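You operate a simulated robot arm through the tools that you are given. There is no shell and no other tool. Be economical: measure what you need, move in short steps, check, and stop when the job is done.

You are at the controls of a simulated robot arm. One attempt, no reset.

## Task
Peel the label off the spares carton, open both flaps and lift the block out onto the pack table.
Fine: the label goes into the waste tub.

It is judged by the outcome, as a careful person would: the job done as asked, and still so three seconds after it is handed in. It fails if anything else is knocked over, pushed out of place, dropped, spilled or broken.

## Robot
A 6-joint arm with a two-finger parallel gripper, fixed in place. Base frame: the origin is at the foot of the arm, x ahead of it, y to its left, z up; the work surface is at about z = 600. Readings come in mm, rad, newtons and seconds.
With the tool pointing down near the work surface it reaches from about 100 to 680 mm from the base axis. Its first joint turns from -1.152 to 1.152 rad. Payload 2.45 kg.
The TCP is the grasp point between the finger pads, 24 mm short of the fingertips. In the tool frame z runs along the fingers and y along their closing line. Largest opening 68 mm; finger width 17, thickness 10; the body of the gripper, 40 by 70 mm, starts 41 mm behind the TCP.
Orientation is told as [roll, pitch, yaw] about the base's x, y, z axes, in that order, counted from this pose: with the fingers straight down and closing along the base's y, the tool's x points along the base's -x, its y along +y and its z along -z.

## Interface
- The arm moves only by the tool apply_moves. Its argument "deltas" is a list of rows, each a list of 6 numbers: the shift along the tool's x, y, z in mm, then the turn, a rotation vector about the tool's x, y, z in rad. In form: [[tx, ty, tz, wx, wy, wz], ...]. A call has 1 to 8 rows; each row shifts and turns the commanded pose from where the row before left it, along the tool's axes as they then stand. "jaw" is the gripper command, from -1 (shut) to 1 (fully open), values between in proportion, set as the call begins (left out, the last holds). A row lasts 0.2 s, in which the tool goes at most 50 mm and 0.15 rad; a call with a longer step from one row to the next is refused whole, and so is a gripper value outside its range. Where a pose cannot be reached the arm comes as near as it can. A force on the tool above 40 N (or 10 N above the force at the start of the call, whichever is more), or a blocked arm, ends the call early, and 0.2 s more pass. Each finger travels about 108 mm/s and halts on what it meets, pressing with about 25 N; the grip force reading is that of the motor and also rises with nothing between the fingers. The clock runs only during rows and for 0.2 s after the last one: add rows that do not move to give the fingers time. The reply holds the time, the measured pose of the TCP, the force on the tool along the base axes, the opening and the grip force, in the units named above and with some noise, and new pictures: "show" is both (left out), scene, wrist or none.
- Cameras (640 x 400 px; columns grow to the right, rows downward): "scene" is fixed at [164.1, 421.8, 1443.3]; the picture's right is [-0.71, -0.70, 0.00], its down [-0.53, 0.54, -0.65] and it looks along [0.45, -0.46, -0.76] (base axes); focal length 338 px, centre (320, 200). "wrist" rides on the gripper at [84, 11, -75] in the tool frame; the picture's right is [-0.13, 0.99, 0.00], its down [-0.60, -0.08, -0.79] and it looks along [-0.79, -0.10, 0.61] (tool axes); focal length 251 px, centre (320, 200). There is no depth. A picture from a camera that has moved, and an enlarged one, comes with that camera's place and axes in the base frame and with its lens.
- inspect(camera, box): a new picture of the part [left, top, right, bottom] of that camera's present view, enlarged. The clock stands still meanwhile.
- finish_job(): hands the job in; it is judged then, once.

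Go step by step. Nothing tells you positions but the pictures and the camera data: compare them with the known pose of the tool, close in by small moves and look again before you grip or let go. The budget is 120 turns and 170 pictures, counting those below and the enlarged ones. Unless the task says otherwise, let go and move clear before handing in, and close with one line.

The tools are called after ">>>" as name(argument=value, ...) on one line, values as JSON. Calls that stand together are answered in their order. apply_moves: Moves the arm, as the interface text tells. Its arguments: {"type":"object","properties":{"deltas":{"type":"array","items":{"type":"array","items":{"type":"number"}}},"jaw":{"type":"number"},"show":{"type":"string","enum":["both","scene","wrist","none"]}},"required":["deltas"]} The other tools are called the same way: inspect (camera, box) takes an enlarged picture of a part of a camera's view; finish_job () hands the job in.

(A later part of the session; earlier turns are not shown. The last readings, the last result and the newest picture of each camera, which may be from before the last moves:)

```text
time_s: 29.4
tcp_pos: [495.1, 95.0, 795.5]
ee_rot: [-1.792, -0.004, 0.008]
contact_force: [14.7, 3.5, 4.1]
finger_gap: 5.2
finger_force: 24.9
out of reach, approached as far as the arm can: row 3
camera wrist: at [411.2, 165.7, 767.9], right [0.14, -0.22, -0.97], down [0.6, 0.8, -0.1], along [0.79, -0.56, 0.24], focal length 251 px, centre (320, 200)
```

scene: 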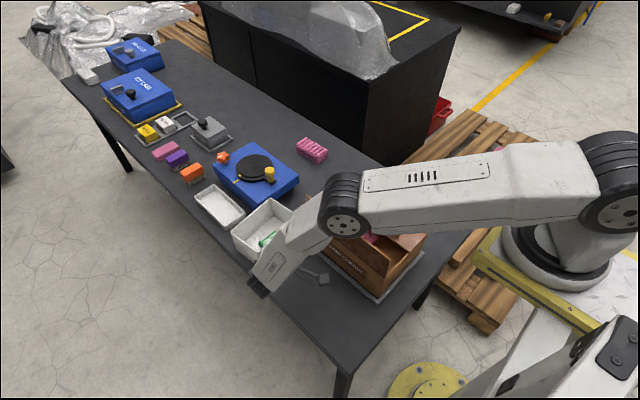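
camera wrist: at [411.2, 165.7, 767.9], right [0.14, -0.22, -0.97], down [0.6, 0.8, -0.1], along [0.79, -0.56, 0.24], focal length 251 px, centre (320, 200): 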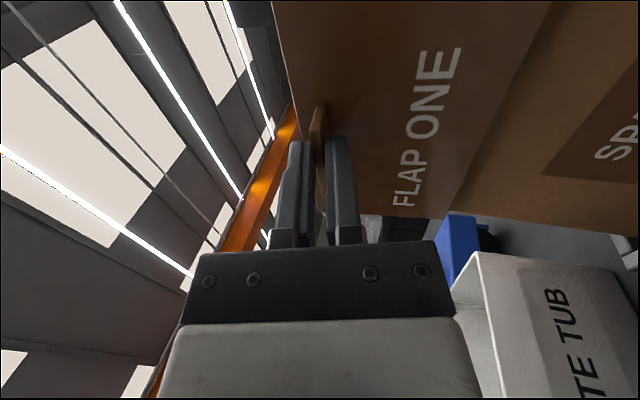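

The arm's limit is reached at ~102°, past vertical. I'll open the jaws and see whether the flap stays.

>>> apply_moves(deltas=[[0, 0, 0, 0, 0, 0], [0, 0, 0, 0, 0, 0], [0, 0, 0, 0, 0, 0]], jaw=0, show="both")

```text
time_s: 30.2
tcp_pos: [494.0, 94.5, 794.2]
ee_rot: [-1.794, -0.001, 0.006]
contact_force: [0.4, 0.8, -0.3]
finger_gap: 34.0
finger_force: 0.0
camera wrist: at [409.5, 165.0, 767.1], right [0.13, -0.22, -0.97], down [0.6, 0.79, -0.1], along [0.79, -0.57, 0.23], focal length 251 px, centre (320, 200)
```

scene: 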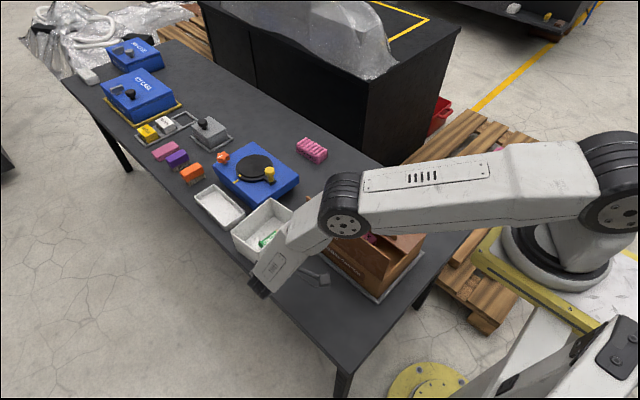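
wrist: 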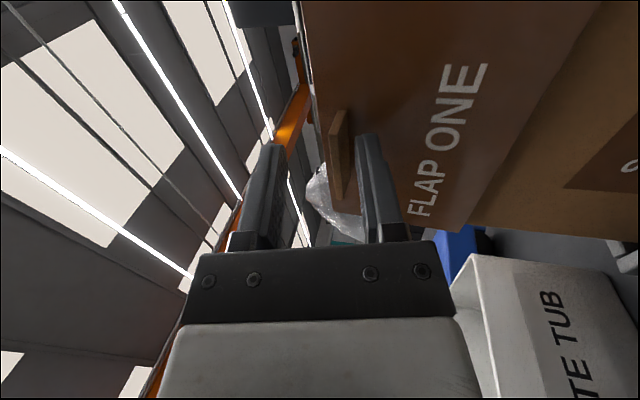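

The handle is now loose between the fingers. I'll back off along the tool axis, checking how the flap behaves.

>>> apply_moves(deltas=[[0, 0, -8, 0, 0, 0], [0, 0, -8, 0, 0, 0], [0, 0, -8, 0, 0, 0], [0, 0, 0, 0, 0, 0]], jaw=1, show="both")

```text
time_s: 31.2
tcp_pos: [484.0, 100.5, 794.2]
ee_rot: [-1.793, -0.001, 0.004]
contact_force: [0.9, -0.4, 0.2]
finger_gap: 67.9
finger_force: 0.1
out of reach, approached as far as the arm can: row 1, 2, 3
camera wrist: at [399.0, 171.8, 767.6], right [0.13, -0.22, -0.97], down [0.6, 0.79, -0.1], along [0.79, -0.57, 0.23], focal length 251 px, centre (320, 200)
```

scene: 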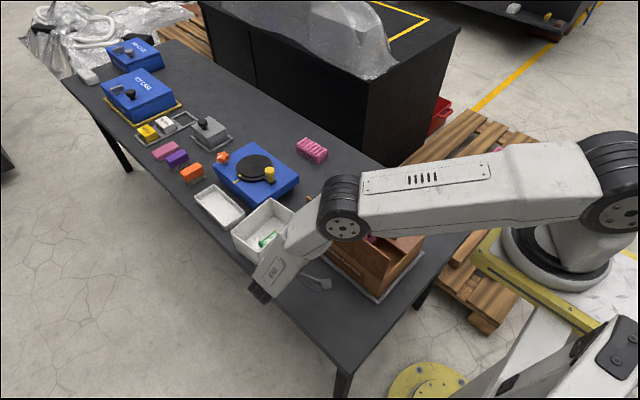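
wrist: 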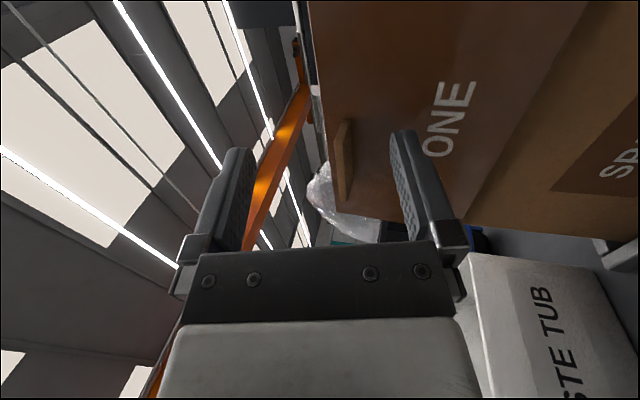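

The flap holds itself open. Backing away in −x/+y, then righting the tool.

>>> apply_moves(deltas=[[30, 0, -5, 0, 0, 0], [30, 0, -8, 0, 0, 0], [30, 0, -8, 0, 0, 0], [0, 0, 0, 0, 0, 0]], show="wrist")

```text
time_s: 32.2
tcp_pos: [391.4, 121.2, 789.8]
ee_rot: [-1.8, -0.001, 0.002]
contact_force: [-0.1, 0.0, 0.9]
finger_gap: 68.1
finger_force: 0.0
camera wrist: at [308.1, 192.2, 762.6], right [0.13, -0.22, -0.97], down [0.6, 0.79, -0.1], along [0.79, -0.57, 0.24], focal length 251 px, centre (320, 200)
```

wrist: 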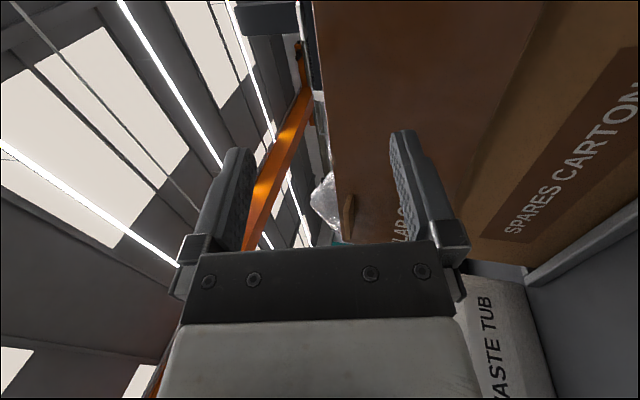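

>>> apply_moves(deltas=[[0, 0, -15, 0, 0, 0], [0, -20, -15, 0, 0, 0], [0, -25, 0, -0.148, 0, 0], [0, -15, 0, -0.148, 0, 0], [0, -15, 0, -0.148, 0, 0], [0, -10, 0, -0.148, 0, 0], [0, 0, 0, -0.148, 0, 0], [0, 0, 0, 0, 0, 0]], show="scene")

```text
time_s: 34.0
tcp_pos: [393.2, 159.6, 868.4]
ee_rot: [-1.057, -0.001, 0.002]
contact_force: [0.0, -0.3, -0.3]
finger_gap: 68.1
finger_force: 0.2
```

scene: 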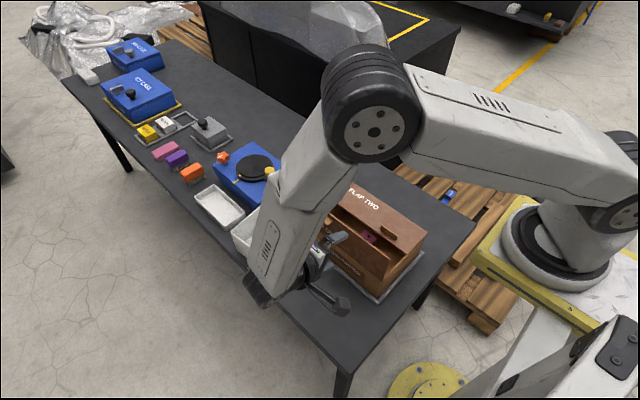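

>>> apply_moves(deltas=[[0, 0, -10, -0.148, 0, 0], [0, 0, -10, -0.148, 0, 0], [0, 0, -10, -0.148, 0, 0], [0, 0, -10, -0.148, 0, 0], [0, 0, -10, -0.148, 0, 0], [0, 0, -10, -0.148, 0, 0], [0, 0, 0, -0.148, 0, 0], [0, 0, 0, -0.02, 0, 0]], jaw=-1, show="both")

```text
time_s: 35.8
tcp_pos: [392.7, 196.8, 913.6]
ee_rot: [-0.004, -0.002, 0.001]
contact_force: [-0.7, 1.2, 0.1]
finger_gap: 0.1
finger_force: 23.7
camera wrist: at [309.5, 207.4, 987.6], right [0.13, 0.99, 0.0], down [0.6, -0.08, 0.79], along [0.79, -0.1, -0.61], focal length 251 px, centre (320, 200)
```

scene: 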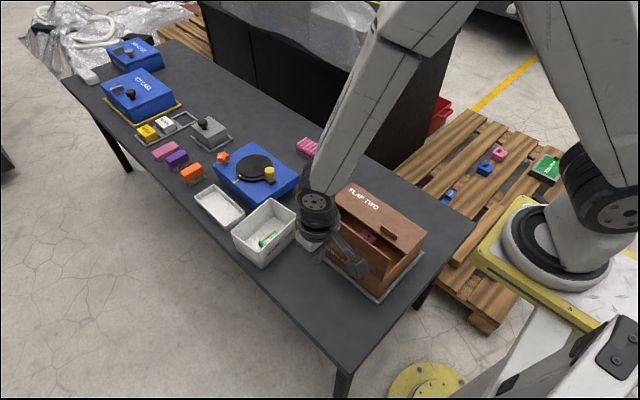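
wrist: 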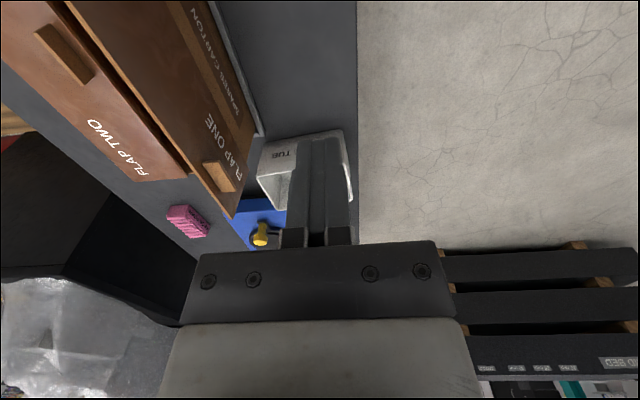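

The tool is upright and the flap stays about vertical. Moving over the carton to look down and see the flap angle.

>>> apply_moves(deltas=[[-5, -40, -5, 0, 0, 0], [0, -45, 0, 0, 0, 0], [0, -45, 0, 0, 0, 0], [0, -45, 0, 0, 0, 0], [0, -25, 0, 0, 0, 0], [0, 0, 0, 0, 0, 0]], show="both")

>>> inspect(camera="scene", box=[290, 160, 450, 310])

```text
time_s: 37.2
tcp_pos: [400.2, -4.9, 917.6]
ee_rot: [-0.004, 0.0, 0.001]
contact_force: [0.2, -0.2, -0.6]
finger_gap: 0.0
finger_force: 23.9
camera wrist: at [315.9, 7.7, 993.0], right [0.13, 0.99, 0.0], down [0.6, -0.07, 0.79], along [0.79, -0.1, -0.61], focal length 251 px, centre (320, 200)
```

scene: 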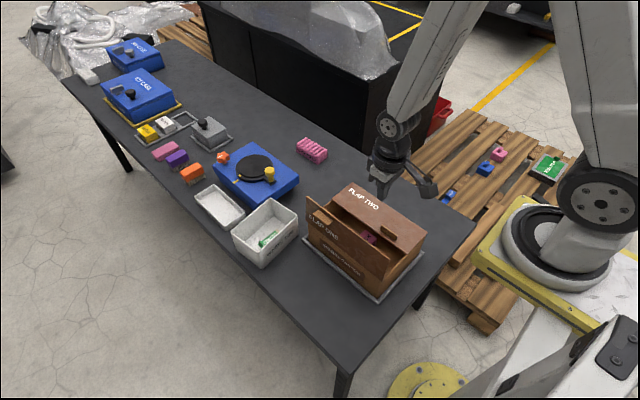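
wrist: 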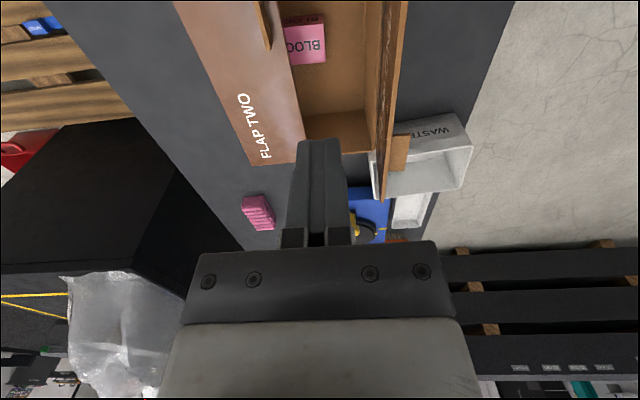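

```text
2.67 times, centred on (370, 235) of scene
camera zoom: at [164.1, 421.8, 1443.3], right [-0.71, -0.7, 0.0], down [-0.53, 0.54, -0.65], along [0.45, -0.46, -0.76], focal length 902 px, centre (187, 107)
```

zoom: 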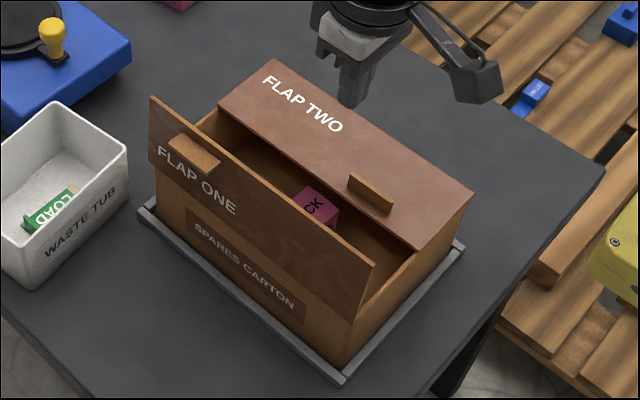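

Flap one is a bit past vertical. I'll nudge it further open from inside with closed fingers so it's unambiguously open.

>>> apply_moves(deltas=[[-25, 10, 20, 0, 0, 0], [-25, 15, 30, 0, 0, 0], [0, 5, 40, 0, 0, 0], [0, 0, 30, 0, 0, 0], [0, 0, 0, 0, 0, 0]], show="none")

>>> apply_moves(deltas=[[0, 10, 0, 0, 0, 0], [0, 10, 0, 0, 0, 0], [0, 10, 0, 0, 0, 0], [0, 10, 0, 0, 0, 0], [0, 10, 0, 0, 0, 0], [0, 10, 0, 0, 0, 0], [0, 0, 0, 0, 0, 0]], show="both")

```text
time_s: 38.4
tcp_pos: [449.5, 26.7, 796.2]
ee_rot: [-0.004, -0.001, 0.002]
contact_force: [0.3, 0.0, 0.1]
finger_gap: 0.2
finger_force: 23.4
```

```text
time_s: 40.0
tcp_pos: [448.9, 86.7, 797.6]
ee_rot: [-0.002, -0.001, 0.002]
contact_force: [0.1, 0.2, -0.1]
finger_gap: 0.3
finger_force: 23.4
camera wrist: at [364.3, 97.8, 871.5], right [0.13, 0.99, 0.0], down [0.6, -0.08, 0.79], along [0.79, -0.1, -0.61], focal length 251 px, centre (320, 200)
```

scene: 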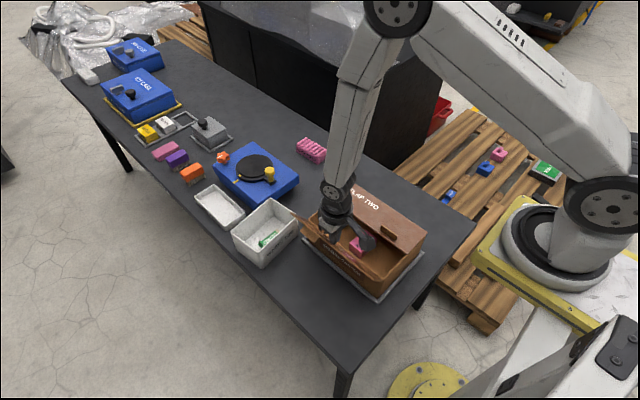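
wrist: 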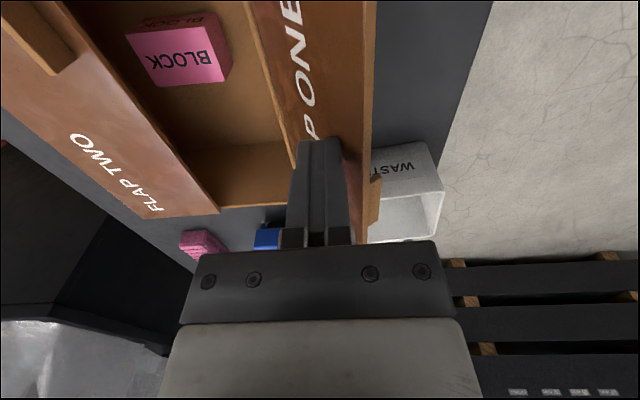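

The flap moved outward easily. A little more, then rise and go to flap two's handle.

>>> apply_moves(deltas=[[0, 10, 0, 0, 0, 0], [0, 8, 0, 0, 0, 0], [0, 0, 0, 0, 0, 0], [0, -15, -20, 0, 0, 0], [10, -25, -30, 0, 0, 0], [20, -35, 0, 0, 0, 0], [22, -35, 0, 0, 0, 0], [20, -35, 0, 0, 0, 0]], show="none")

>>> apply_moves(deltas=[[0, -10, 30, 0, 0, 0], [0, 0, 0, 0, 0, 0], [0, 0, 0, 0, 0, 0]], jaw=1, show="both")

>>> inspect(camera="wrist", box=[220, 40, 440, 180])

>>> inspect(camera="scene", box=[290, 160, 450, 310])

```text
time_s: 41.8
tcp_pos: [376.9, -43.3, 848.4]
ee_rot: [-0.001, 0.0, 0.0]
contact_force: [0.2, -1.0, 0.0]
finger_gap: 0.0
finger_force: 23.5
```

```text
time_s: 42.6
tcp_pos: [376.6, -51.2, 816.9]
ee_rot: [-0.004, -0.002, 0.001]
contact_force: [-0.2, -0.8, 0.5]
finger_gap: 68.2
finger_force: 0.0
camera wrist: at [292.5, -39.4, 891.4], right [0.13, 0.99, 0.0], down [0.6, -0.08, 0.79], along [0.79, -0.1, -0.61], focal length 251 px, centre (320, 200)
```

scene: 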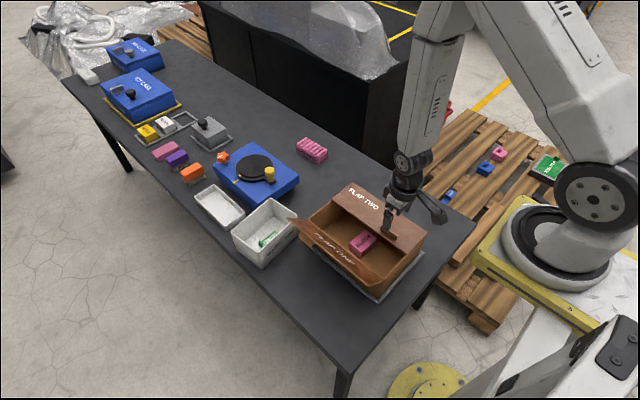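
wrist: 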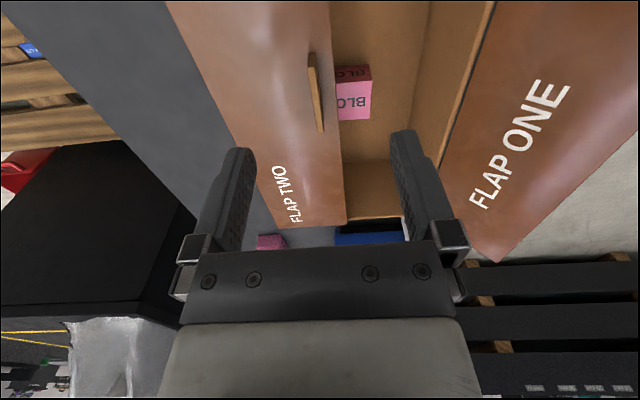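

```text
2.86 times, centred on (330, 110) of wrist
camera zoom: at [292.5, -39.4, 891.4], right [0.13, 0.99, 0.0], down [0.6, -0.08, 0.79], along [0.79, -0.1, -0.61], focal length 718 px, centre (291, 457)
```

zoom: 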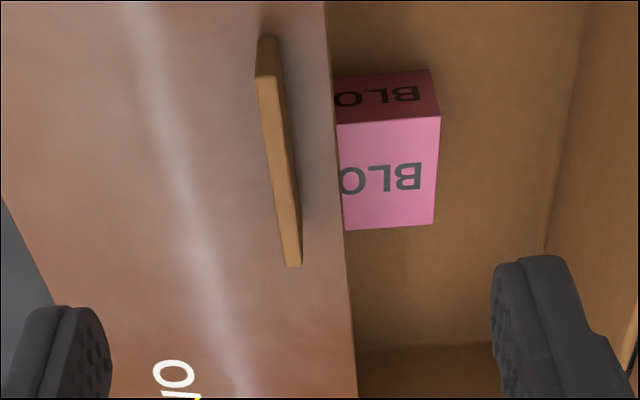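

```text
2.67 times, centred on (370, 235) of scene
camera zoom: at [164.1, 421.8, 1443.3], right [-0.71, -0.7, 0.0], down [-0.53, 0.54, -0.65], along [0.45, -0.46, -0.76], focal length 902 px, centre (187, 107)
```

zoom: 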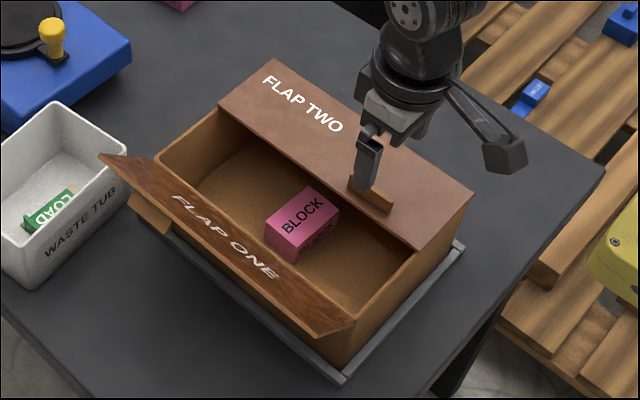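

Flap one is wide open. Flap two's handle is at x≈360–405, y≈−53; lowering onto it and gripping.

>>> apply_moves(deltas=[[-6, -1.5, 25, 0, 0, 0], [0, 0, 25, 0, 0, 0], [0, 0, 15, 0, 0, 0], [0, 0, 0, 0, 0, 0]], show="wrist")

>>> apply_moves(deltas=[[0, 0, 0, 0, 0, 0], [0, 0, 0, 0, 0, 0], [0, 0, 0, 0, 0, 0]], jaw=-1, show="wrist")

```text
time_s: 43.6
tcp_pos: [383.4, -53.2, 751.0]
ee_rot: [-0.002, 0.0, 0.002]
contact_force: [-0.1, -0.4, 0.0]
finger_gap: 68.1
finger_force: 0.0
camera wrist: at [299.1, -41.2, 826.5], right [0.13, 0.99, 0.0], down [0.6, -0.08, 0.79], along [0.79, -0.1, -0.61], focal length 251 px, centre (320, 200)
```

wrist: 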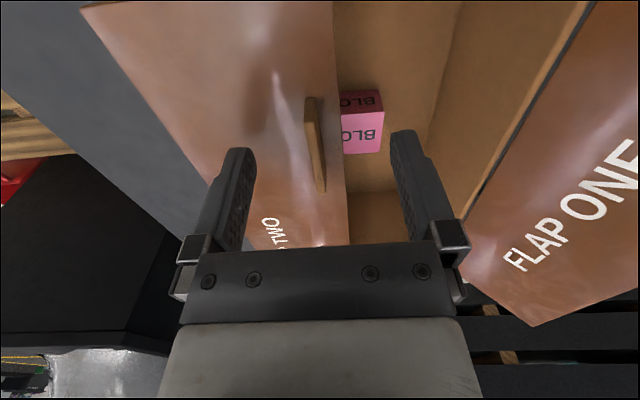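

```text
time_s: 44.4
tcp_pos: [383.5, -53.7, 753.1]
ee_rot: [-0.003, -0.002, -0.001]
contact_force: [0.5, -4.8, -1.0]
finger_gap: 4.4
finger_force: 24.6
camera wrist: at [299.3, -41.3, 826.6], right [0.13, 0.99, 0.0], down [0.6, -0.08, 0.79], along [0.79, -0.1, -0.61], focal length 251 px, centre (320, 200)
```

wrist: 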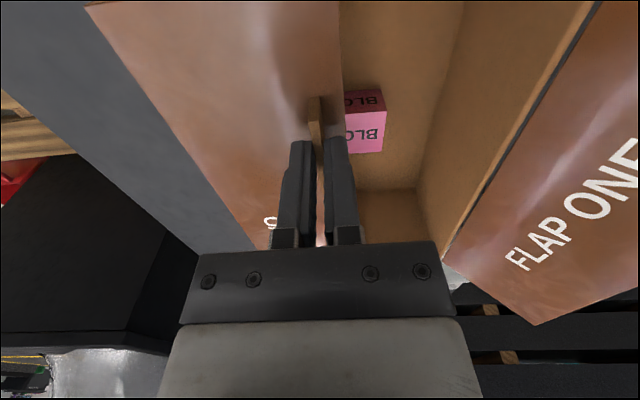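

Gripped. Arc for flap two, mirrored.

>>> apply_moves(deltas=[[0, -1.5, -3.85, -0.05, 0, 0], [0, -1.5, -3.85, -0.05, 0, 0], [0, -3.28, -7.64, -0.1, 0, 0], [0, -3.28, -7.64, -0.1, 0, 0], [0, -3.28, -7.64, -0.1, 0, 0], [0, 0, 0, 0, 0, 0]], show="scene")

```text
time_s: 45.8
tcp_pos: [388.2, -70.3, 777.5]
ee_rot: [0.393, -0.005, -0.002]
contact_force: [11.4, -7.9, -1.7]
finger_gap: 5.2
finger_force: 25.1
out of reach, approached as far as the arm can: row 3
```

scene: 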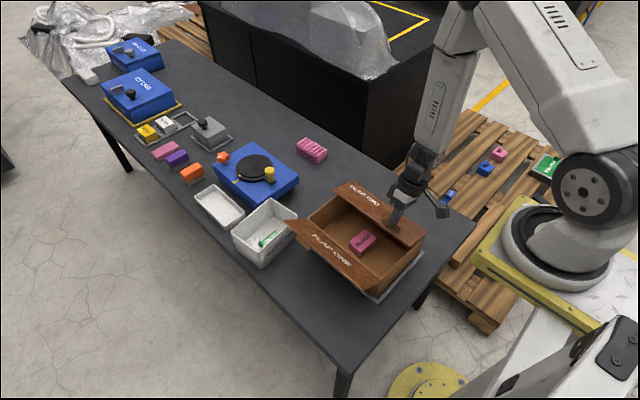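

Reach hiccup in one row but tracking resumed (≈0.4 rad). Continuing cautiously.

>>> apply_moves(deltas=[[0, -3.28, -7.64, -0.1, 0, 0], [0, -3.28, -7.64, -0.1, 0, 0], [0, 0, 0, 0, 0, 0]], show="both")

```text
time_s: 46.6
tcp_pos: [385.0, -81.9, 789.1]
ee_rot: [0.595, 0.0, 0.001]
contact_force: [10.9, -7.8, -3.6]
finger_gap: 5.0
finger_force: 24.5
camera wrist: at [301.0, -114.0, 856.1], right [0.13, 0.82, 0.56], down [0.6, -0.51, 0.61], along [0.79, 0.26, -0.56], focal length 251 px, centre (320, 200)
```

scene: 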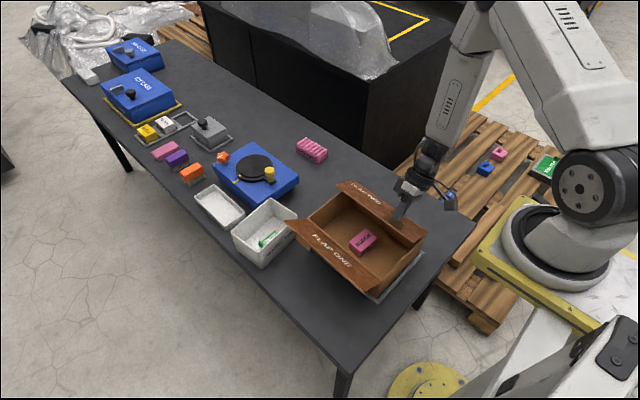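
wrist: 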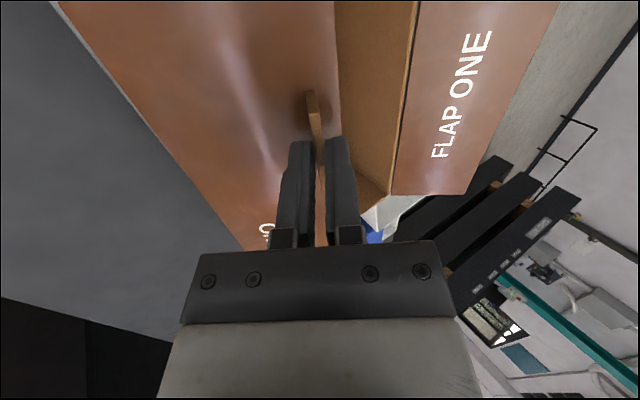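

>>> apply_moves(deltas=[[0, -3.28, -7.64, -0.1, 0, 0], [0, -3.28, -7.64, -0.1, 0, 0], [0, -3.28, -7.64, -0.1, 0, 0], [0, -3.28, -7.64, -0.1, 0, 0], [0, 0, 0, 0, 0, 0]], show="both")

```text
time_s: 47.8
tcp_pos: [384.1, -112.3, 801.0]
ee_rot: [0.996, 0.001, 0.001]
contact_force: [3.7, -5.1, -5.1]
finger_gap: 5.0
finger_force: 25.0
camera wrist: at [301.3, -167.9, 851.9], right [0.13, 0.54, 0.83], down [0.61, -0.71, 0.36], along [0.79, 0.46, -0.42], focal length 251 px, centre (320, 200)
```

scene: 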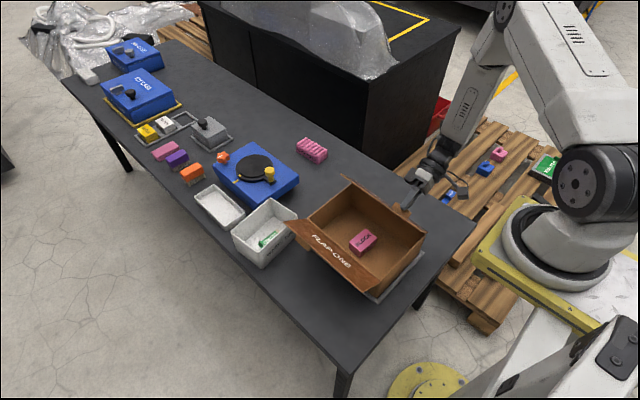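
wrist: 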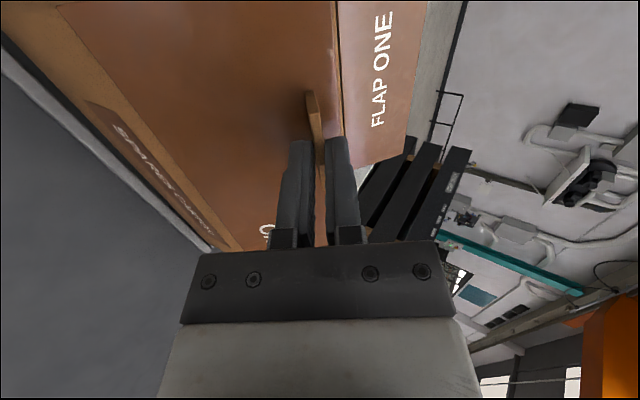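

>>> apply_moves(deltas=[[0, -3.28, -7.64, -0.1, 0, 0], [0, -3.28, -7.64, -0.1, 0, 0], [0, -3.28, -7.64, -0.1, 0, 0], [0, -3.28, -7.64, -0.1, 0, 0], [0, 0, 0, 0, 0, 0]], show="both")

```text
time_s: 49.0
tcp_pos: [385.7, -145.0, 801.4]
ee_rot: [1.398, -0.003, 0.001]
contact_force: [6.7, -2.8, -5.9]
finger_gap: 5.3
finger_force: 25.0
camera wrist: at [301.6, -216.3, 825.1], right [0.13, 0.17, 0.98], down [0.6, -0.79, 0.06], along [0.79, 0.58, -0.21], focal length 251 px, centre (320, 200)
```

scene: 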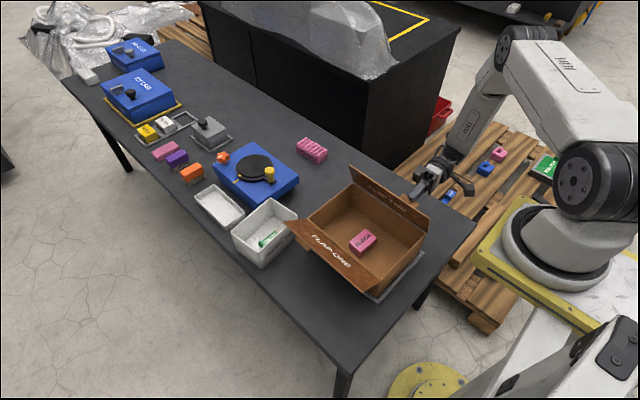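
wrist: 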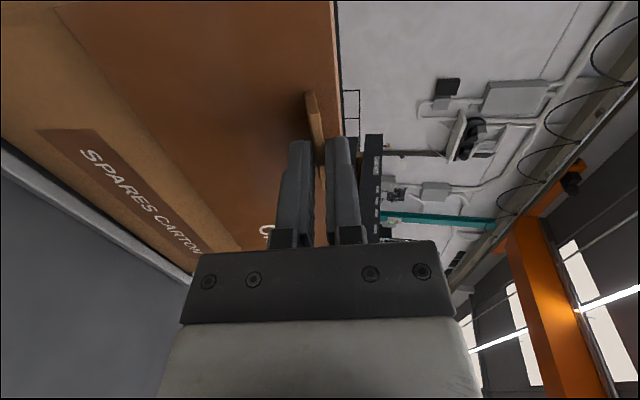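

>>> apply_moves(deltas=[[0, -3.28, -7.64, -0.1, 0, 0], [0, -3.28, -7.64, -0.1, 0, 0], [0, -3.28, -7.64, -0.1, 0, 0], [0, 0, 0, 0, 0, 0]], show="both")

```text
time_s: 50.0
tcp_pos: [384.6, -169.5, 794.6]
ee_rot: [1.697, -0.002, 0.001]
contact_force: [10.2, -2.7, 2.6]
finger_gap: 5.3
finger_force: 24.9
camera wrist: at [300.8, -244.2, 794.7], right [0.13, -0.12, 0.98], down [0.61, -0.78, -0.18], along [0.79, 0.62, -0.02], focal length 251 px, centre (320, 200)
```

scene: 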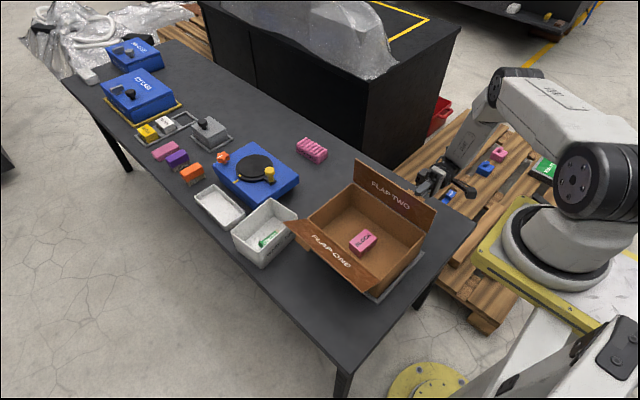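
wrist: 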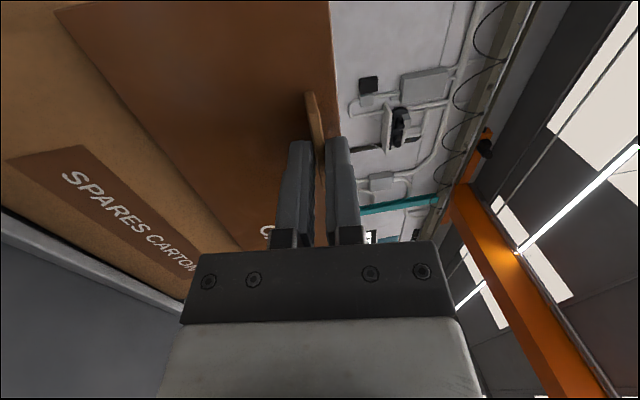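

>>> apply_moves(deltas=[[0, -3.28, -7.64, -0.1, 0, 0], [0, -3.28, -7.64, -0.1, 0, 0], [0, 0, 0, 0, 0, 0]], show="scene")

```text
time_s: 50.8
tcp_pos: [357.5, -135.8, 799.7]
ee_rot: [1.882, 0.0, -0.005]
contact_force: [7.2, -3.4, -7.6]
finger_gap: 10.6
finger_force: 24.9
out of reach, approached as far as the arm can: row 1, 2
```

scene: 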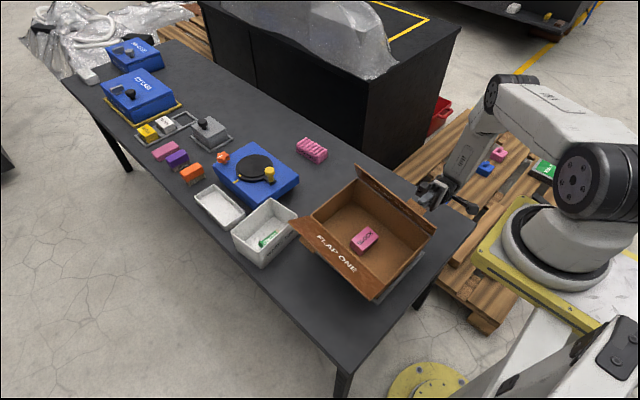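

The arm could not reach and drifted sideways, possibly shifting the carton. I stop and look closely before anything else.

>>> inspect(camera="scene", box=[280, 150, 470, 310])

>>> inspect(camera="wrist", box=[0, 0, 640, 400])

```text
2.50 times, centred on (375, 230) of scene
camera zoom: at [164.4, 421.8, 1443.2], right [-0.71, -0.7, 0.0], down [-0.53, 0.54, -0.65], along [0.45, -0.46, -0.76], focal length 846 px, centre (182, 125)
```

zoom: 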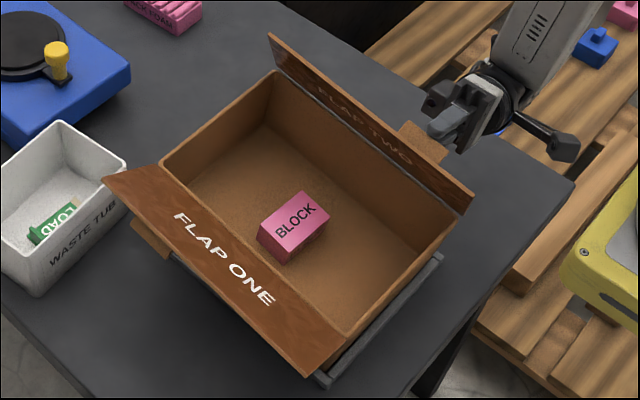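

```text
1.00 times, centred on (320, 200) of wrist
camera zoom: at [274.1, -210.1, 785.8], right [0.13, -0.31, 0.94], down [0.6, -0.73, -0.32], along [0.79, 0.61, 0.09], focal length 251 px, centre (320, 200)
```

zoom: 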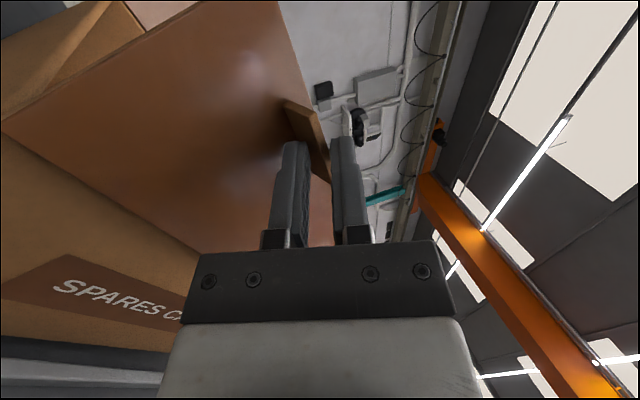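

The flap/carton are being strained by the grip at the reach limit. Safest is to release the handle now without moving and look.

>>> apply_moves(deltas=[[0, 0, 0, 0, 0, 0], [0, 0, 0, 0, 0, 0], [0, 0, 0, 0, 0, 0]], jaw=0.2, show="both")

>>> inspect(camera="scene", box=[280, 150, 470, 310])

```text
time_s: 51.6
tcp_pos: [357.0, -136.7, 799.5]
ee_rot: [1.882, 0.0, -0.002]
contact_force: [-3.3, -1.6, -4.9]
finger_gap: 44.5
finger_force: 2.4
camera wrist: at [274.1, -210.4, 786.1], right [0.13, -0.31, 0.94], down [0.6, -0.73, -0.32], along [0.79, 0.61, 0.09], focal length 251 px, centre (320, 200)
```

scene: 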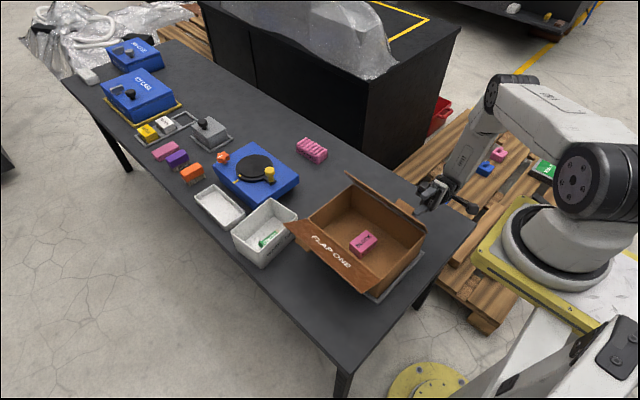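
wrist: 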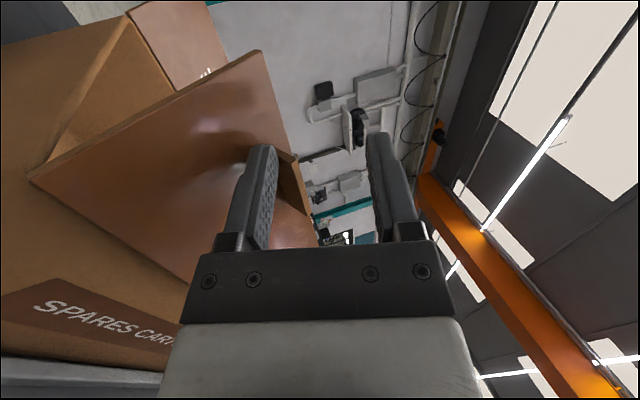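

```text
2.50 times, centred on (375, 230) of scene
camera zoom: at [164.1, 421.8, 1443.3], right [-0.71, -0.7, 0.0], down [-0.53, 0.54, -0.65], along [0.45, -0.46, -0.76], focal length 846 px, centre (182, 125)
```

zoom: 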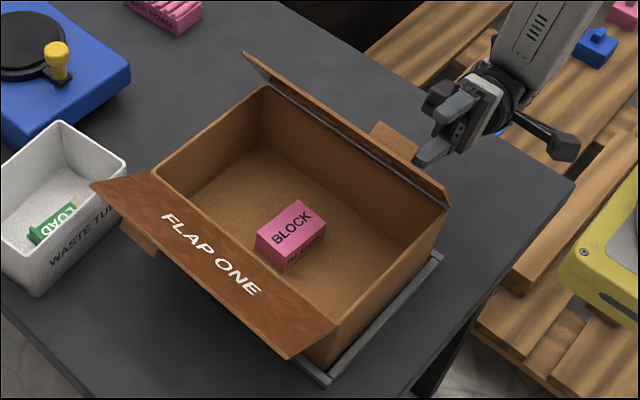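

Released; the carton settled back essentially to its original place. Now reduce the tilt (back into reach) and back off from the flap.

>>> apply_moves(deltas=[[0, 0, -4, 0.1, 0, 0], [0, 0, -4, 0.1, 0, 0], [0, 0, 0, 0, 0, 0]], show="both")

```text
time_s: 52.4
tcp_pos: [359.2, -144.1, 796.1]
ee_rot: [1.695, -0.002, 0.003]
contact_force: [-0.4, 0.7, 0.1]
finger_gap: 40.6
finger_force: 0.0
camera wrist: at [275.0, -220.0, 798.3], right [0.13, -0.12, 0.98], down [0.6, -0.78, -0.18], along [0.79, 0.62, -0.03], focal length 251 px, centre (320, 200)
```

scene: 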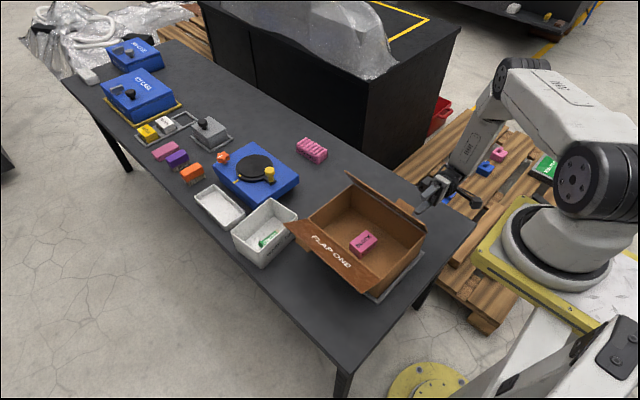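
wrist: 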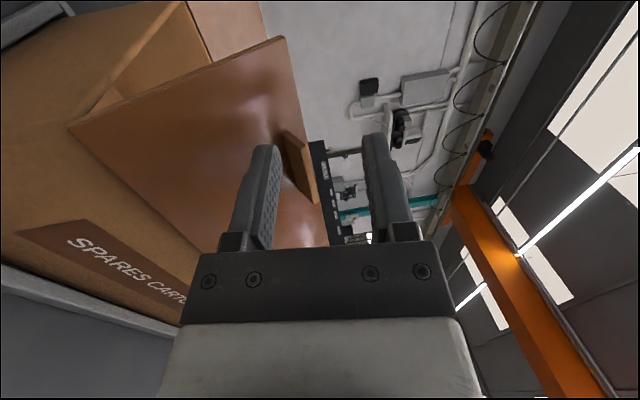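

Free of the flap with no contact. Backing off further, then righting the tool.

>>> apply_moves(deltas=[[0, 0, -10, 0.05, 0, 0], [0, 0, -15, 0.05, 0, 0], [0, 0, -15, 0.05, 0, 0], [0, 0, 0, 0, 0, 0]], jaw=1, show="both")

```text
time_s: 53.4
tcp_pos: [357.7, -185.3, 792.8]
ee_rot: [1.546, 0.0, 0.002]
contact_force: [0.3, 0.3, 0.9]
finger_gap: 67.8
finger_force: 0.1
camera wrist: at [274.2, -258.7, 806.4], right [0.13, 0.03, 0.99], down [0.6, -0.79, -0.06], along [0.79, 0.61, -0.12], focal length 251 px, centre (320, 200)
```

scene: 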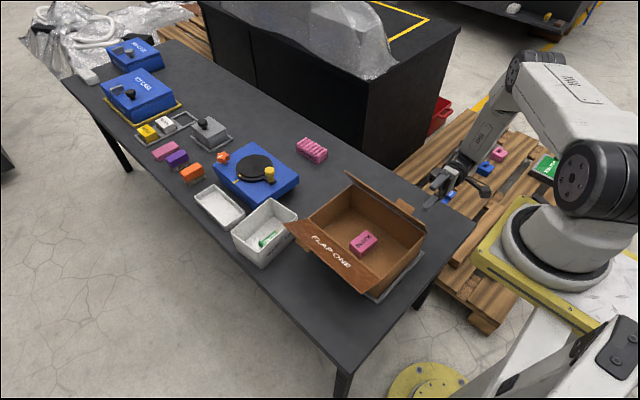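
wrist: 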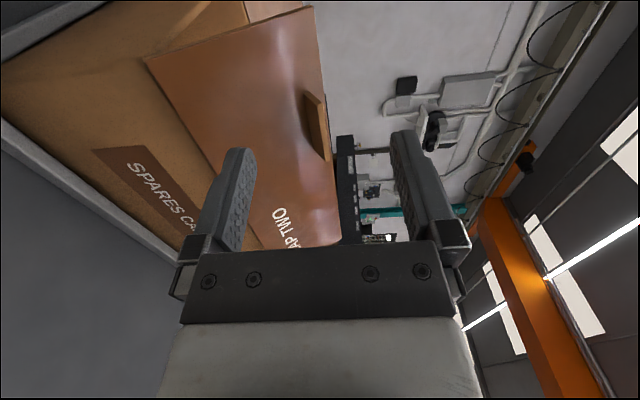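

>>> apply_moves(deltas=[[0, 20, -10, 0, 0, 0], [0, 25, 0, 0.147, 0, 0], [0, 25, 0, 0.147, 0, 0], [0, 15, 0, 0.147, 0, 0], [0, 10, 0, 0.147, 0, 0], [0, 0, -5, 0.147, 0, 0], [0, 0, -5, 0.147, 0, 0], [0, 0, 0, 0, 0, 0]], show="none")

>>> apply_moves(deltas=[[0, 0, -5, 0.147, 0, 0], [0, 0, -5, 0.147, 0, 0], [0, 0, -5, 0.147, 0, 0], [0, 0, 0, 0.147, 0, 0], [0, 0, 0, 0.076, 0, 0], [0, 0, 0, 0, 0, 0]], jaw=-1, show="both")

>>> inspect(camera="scene", box=[280, 150, 470, 310])

```text
time_s: 55.2
tcp_pos: [359.7, -186.2, 894.8]
ee_rot: [0.662, 0.0, 0.002]
contact_force: [0.0, -0.2, -1.2]
finger_gap: 68.2
finger_force: 0.1
```

```text
time_s: 56.6
tcp_pos: [346.1, -179.5, 883.1]
ee_rot: [0.02, -0.037, 0.003]
contact_force: [-0.8, -0.3, -0.4]
finger_gap: 0.2
finger_force: 24.1
out of reach, approached as far as the arm can: row 4, 5
camera wrist: at [259.0, -170.0, 955.5], right [0.13, 0.99, 0.02], down [0.57, -0.09, 0.81], along [0.81, -0.09, -0.58], focal length 251 px, centre (320, 200)
```

scene: 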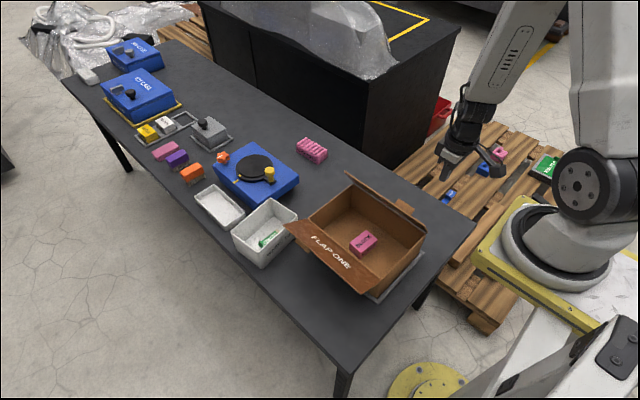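
wrist: 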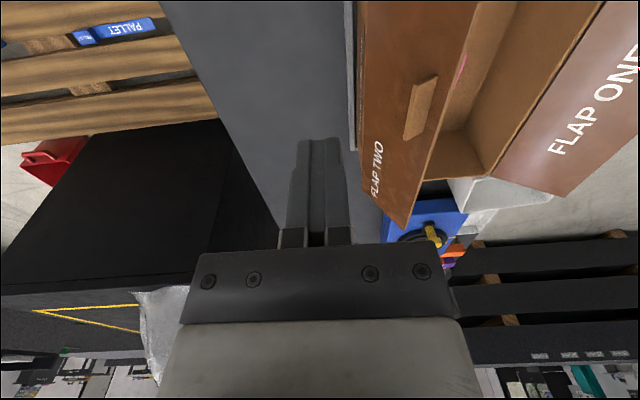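

```text
2.50 times, centred on (375, 230) of scene
camera zoom: at [164.1, 421.8, 1443.3], right [-0.71, -0.7, 0.0], down [-0.53, 0.54, -0.65], along [0.45, -0.46, -0.76], focal length 846 px, centre (182, 125)
```

zoom: 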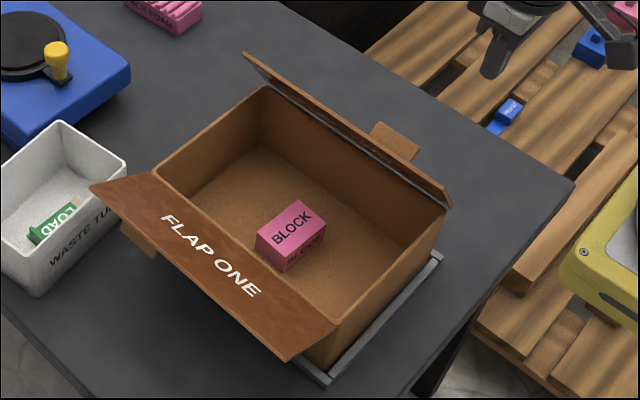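

Flap two looks odd; zooming in on it to judge its state.

>>> inspect(camera="scene", box=[335, 160, 435, 250])

>>> inspect(camera="wrist", box=[320, 0, 560, 240])

```text
4.44 times, centred on (385, 205) of scene
camera zoom: at [164.1, 421.8, 1443.3], right [-0.71, -0.7, 0.0], down [-0.53, 0.54, -0.65], along [0.45, -0.46, -0.76], focal length 1504 px, centre (31, 178)
```

zoom: 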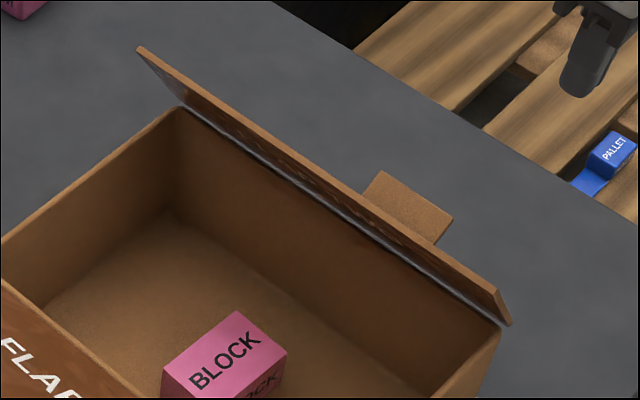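

```text
1.67 times, centred on (440, 120) of wrist
camera zoom: at [259.0, -170.0, 955.5], right [0.13, 0.99, 0.02], down [0.57, -0.09, 0.81], along [0.81, -0.09, -0.58], focal length 419 px, centre (120, 333)
```

zoom: 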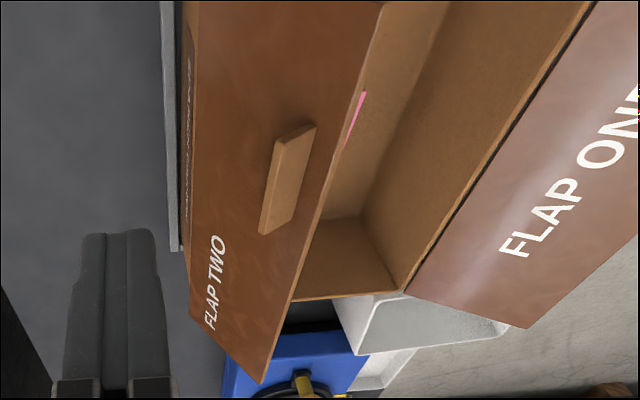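

The geometry fits flap two simply standing at ~60° (seen edge-on), undamaged. I'll now push it fully open from inside with closed fingers, as with flap one.

>>> apply_moves(deltas=[[-30, 20, 0, 0, 0, 0], [-30, 25, 0, 0, 0, 0], [-30, 30, 0, 0, 0, 0], [-14, 30, 0, 0, 0, 0], [0, 20, 0, 0, 0, 0], [0, 0, 0, 0, 0, 0]], show="scene")

```text
time_s: 58.0
tcp_pos: [401.4, -40.4, 844.0]
ee_rot: [0.012, -0.008, 0.003]
contact_force: [-0.7, -0.2, -0.7]
finger_gap: 0.2
finger_force: 23.7
out of reach, approached as far as the arm can: row 1, 2, 3, 4, 5
```

scene: 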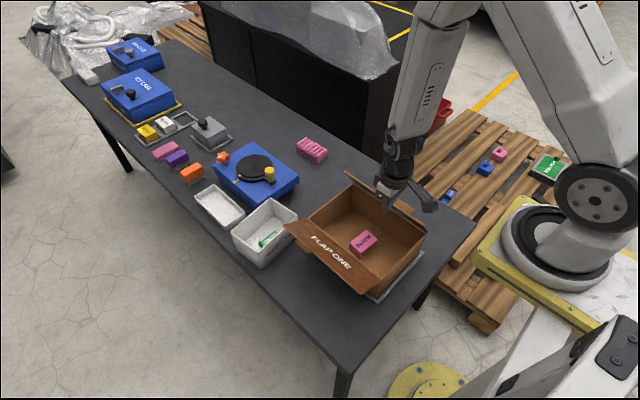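

Reach trouble persists, likely a wrist joint at its limit. Test a small move up and forward plus levelling.

>>> apply_moves(deltas=[[-10, 0, -20, 0, 0, 0], [-10, 0, -20, 0, 0, 0], [-10, 10, -20, 0, 0, 0], [0, 0, 0, 0, 0, 0]], show="none")

```text
time_s: 59.0
tcp_pos: [427.5, -4.0, 866.0]
ee_rot: [0.02, -0.103, -0.003]
contact_force: [-1.0, -0.5, 0.1]
finger_gap: 0.0
finger_force: 24.1
out of reach, approached as far as the arm can: row 1, 2, 3
```

The wrist seems stuck at a singular alignment (forearm in line with tool). I'll tilt the tool away, move outward, then level again, all well above the carton.

>>> apply_moves(deltas=[[0, 0, -10, -0.12, 0, 0], [0, 0, -10, -0.12, 0, 0], [0, 0, -10, -0.12, 0, 0], [0, 0, 0, -0.12, 0, 0], [0, 0, 0, 0, 0, 0]], show="none")

>>> apply_moves(deltas=[[-25, 0, 0, 0, 0, 0], [-25, 0, 0, 0, 0, 0], [-25, 0, 0, 0, 0, 0], [-25, 0, 0, 0, 0, 0], [0, 0, 0, 0, 0, 0]], show="scene")

```text
time_s: 60.2
tcp_pos: [432.0, -33.6, 933.7]
ee_rot: [0.484, 0.0, 0.001]
contact_force: [0.3, 0.0, 0.5]
finger_gap: 0.1
finger_force: 23.8
```

```text
time_s: 61.4
tcp_pos: [532.6, -34.3, 933.9]
ee_rot: [0.481, 0.0, 0.002]
contact_force: [0.0, -0.8, -0.2]
finger_gap: 0.1
finger_force: 23.1
```

scene: 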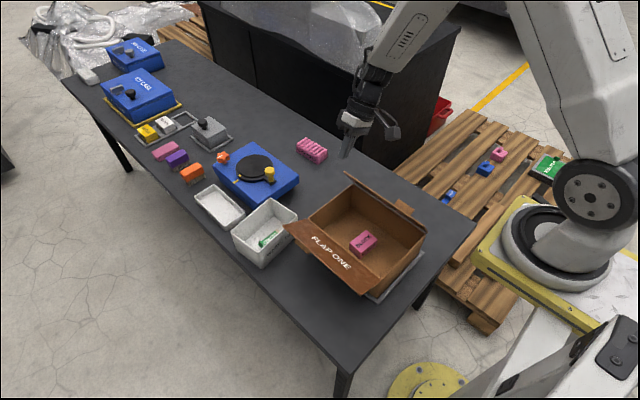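

That worked. Levelling the tool there and moving to the inside of flap two.

>>> apply_moves(deltas=[[0, 0, 0, 0.12, 0, 0], [0, 0, 0, 0.12, 0, 0], [0, 0, 0, 0.12, 0, 0], [0, 0, 0, 0.12, 0, 0], [20, 0, 0, 0, 0, 0], [0, 0, 0, 0, 0, 0]], show="none")

>>> apply_moves(deltas=[[30, 0, 20, 0, 0, 0], [25, 0, 35, 0, 0, 0], [0, -10, 35, 0, 0, 0], [0, -5, 35, 0, 0, 0], [0, 0, 0, 0, 0, 0]], show="both")

```text
time_s: 62.8
tcp_pos: [505.5, -30.3, 927.1]
ee_rot: [0.144, -0.013, 0.0]
contact_force: [-0.6, -0.4, -0.6]
finger_gap: 0.1
finger_force: 23.3
out of reach, approached as far as the arm can: row 3, 4
```

```text
time_s: 64.0
tcp_pos: [454.6, -27.9, 802.0]
ee_rot: [0.143, -0.012, 0.0]
contact_force: [0.3, 0.5, 0.0]
finger_gap: 0.0
finger_force: 23.7
camera wrist: at [368.8, -26.4, 876.4], right [0.13, 0.98, 0.14], down [0.59, -0.19, 0.78], along [0.79, -0.01, -0.61], focal length 251 px, centre (320, 200)
```

scene: 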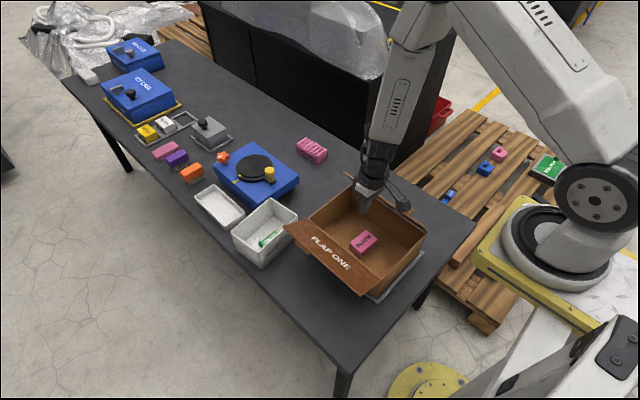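
wrist: 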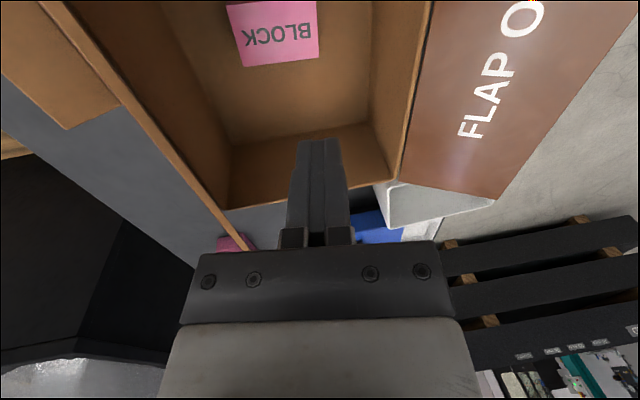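

Positioned inside, tilt 0.14 is harmless. Pushing flap two outward (−y) in steps.

>>> apply_moves(deltas=[[0, -15, -1, 0, 0, 0], [0, -15, -1, 0, 0, 0], [0, -12, -1, 0, 0, 0], [0, -12, -1, 0, 0, 0], [0, -12, -1, 0, 0, 0], [0, -12, -1, 0, 0, 0], [0, 0, 0, 0, 0, 0]], show="scene")

```text
time_s: 65.6
tcp_pos: [451.8, -106.2, 795.7]
ee_rot: [0.143, -0.012, -0.001]
contact_force: [-1.0, 7.6, 14.5]
finger_gap: 0.1
finger_force: 23.6
```

scene: 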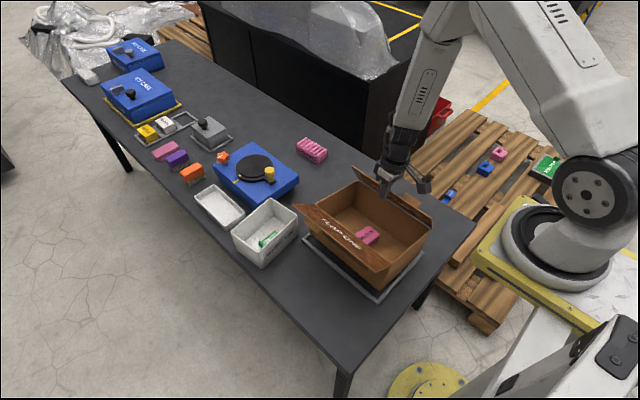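

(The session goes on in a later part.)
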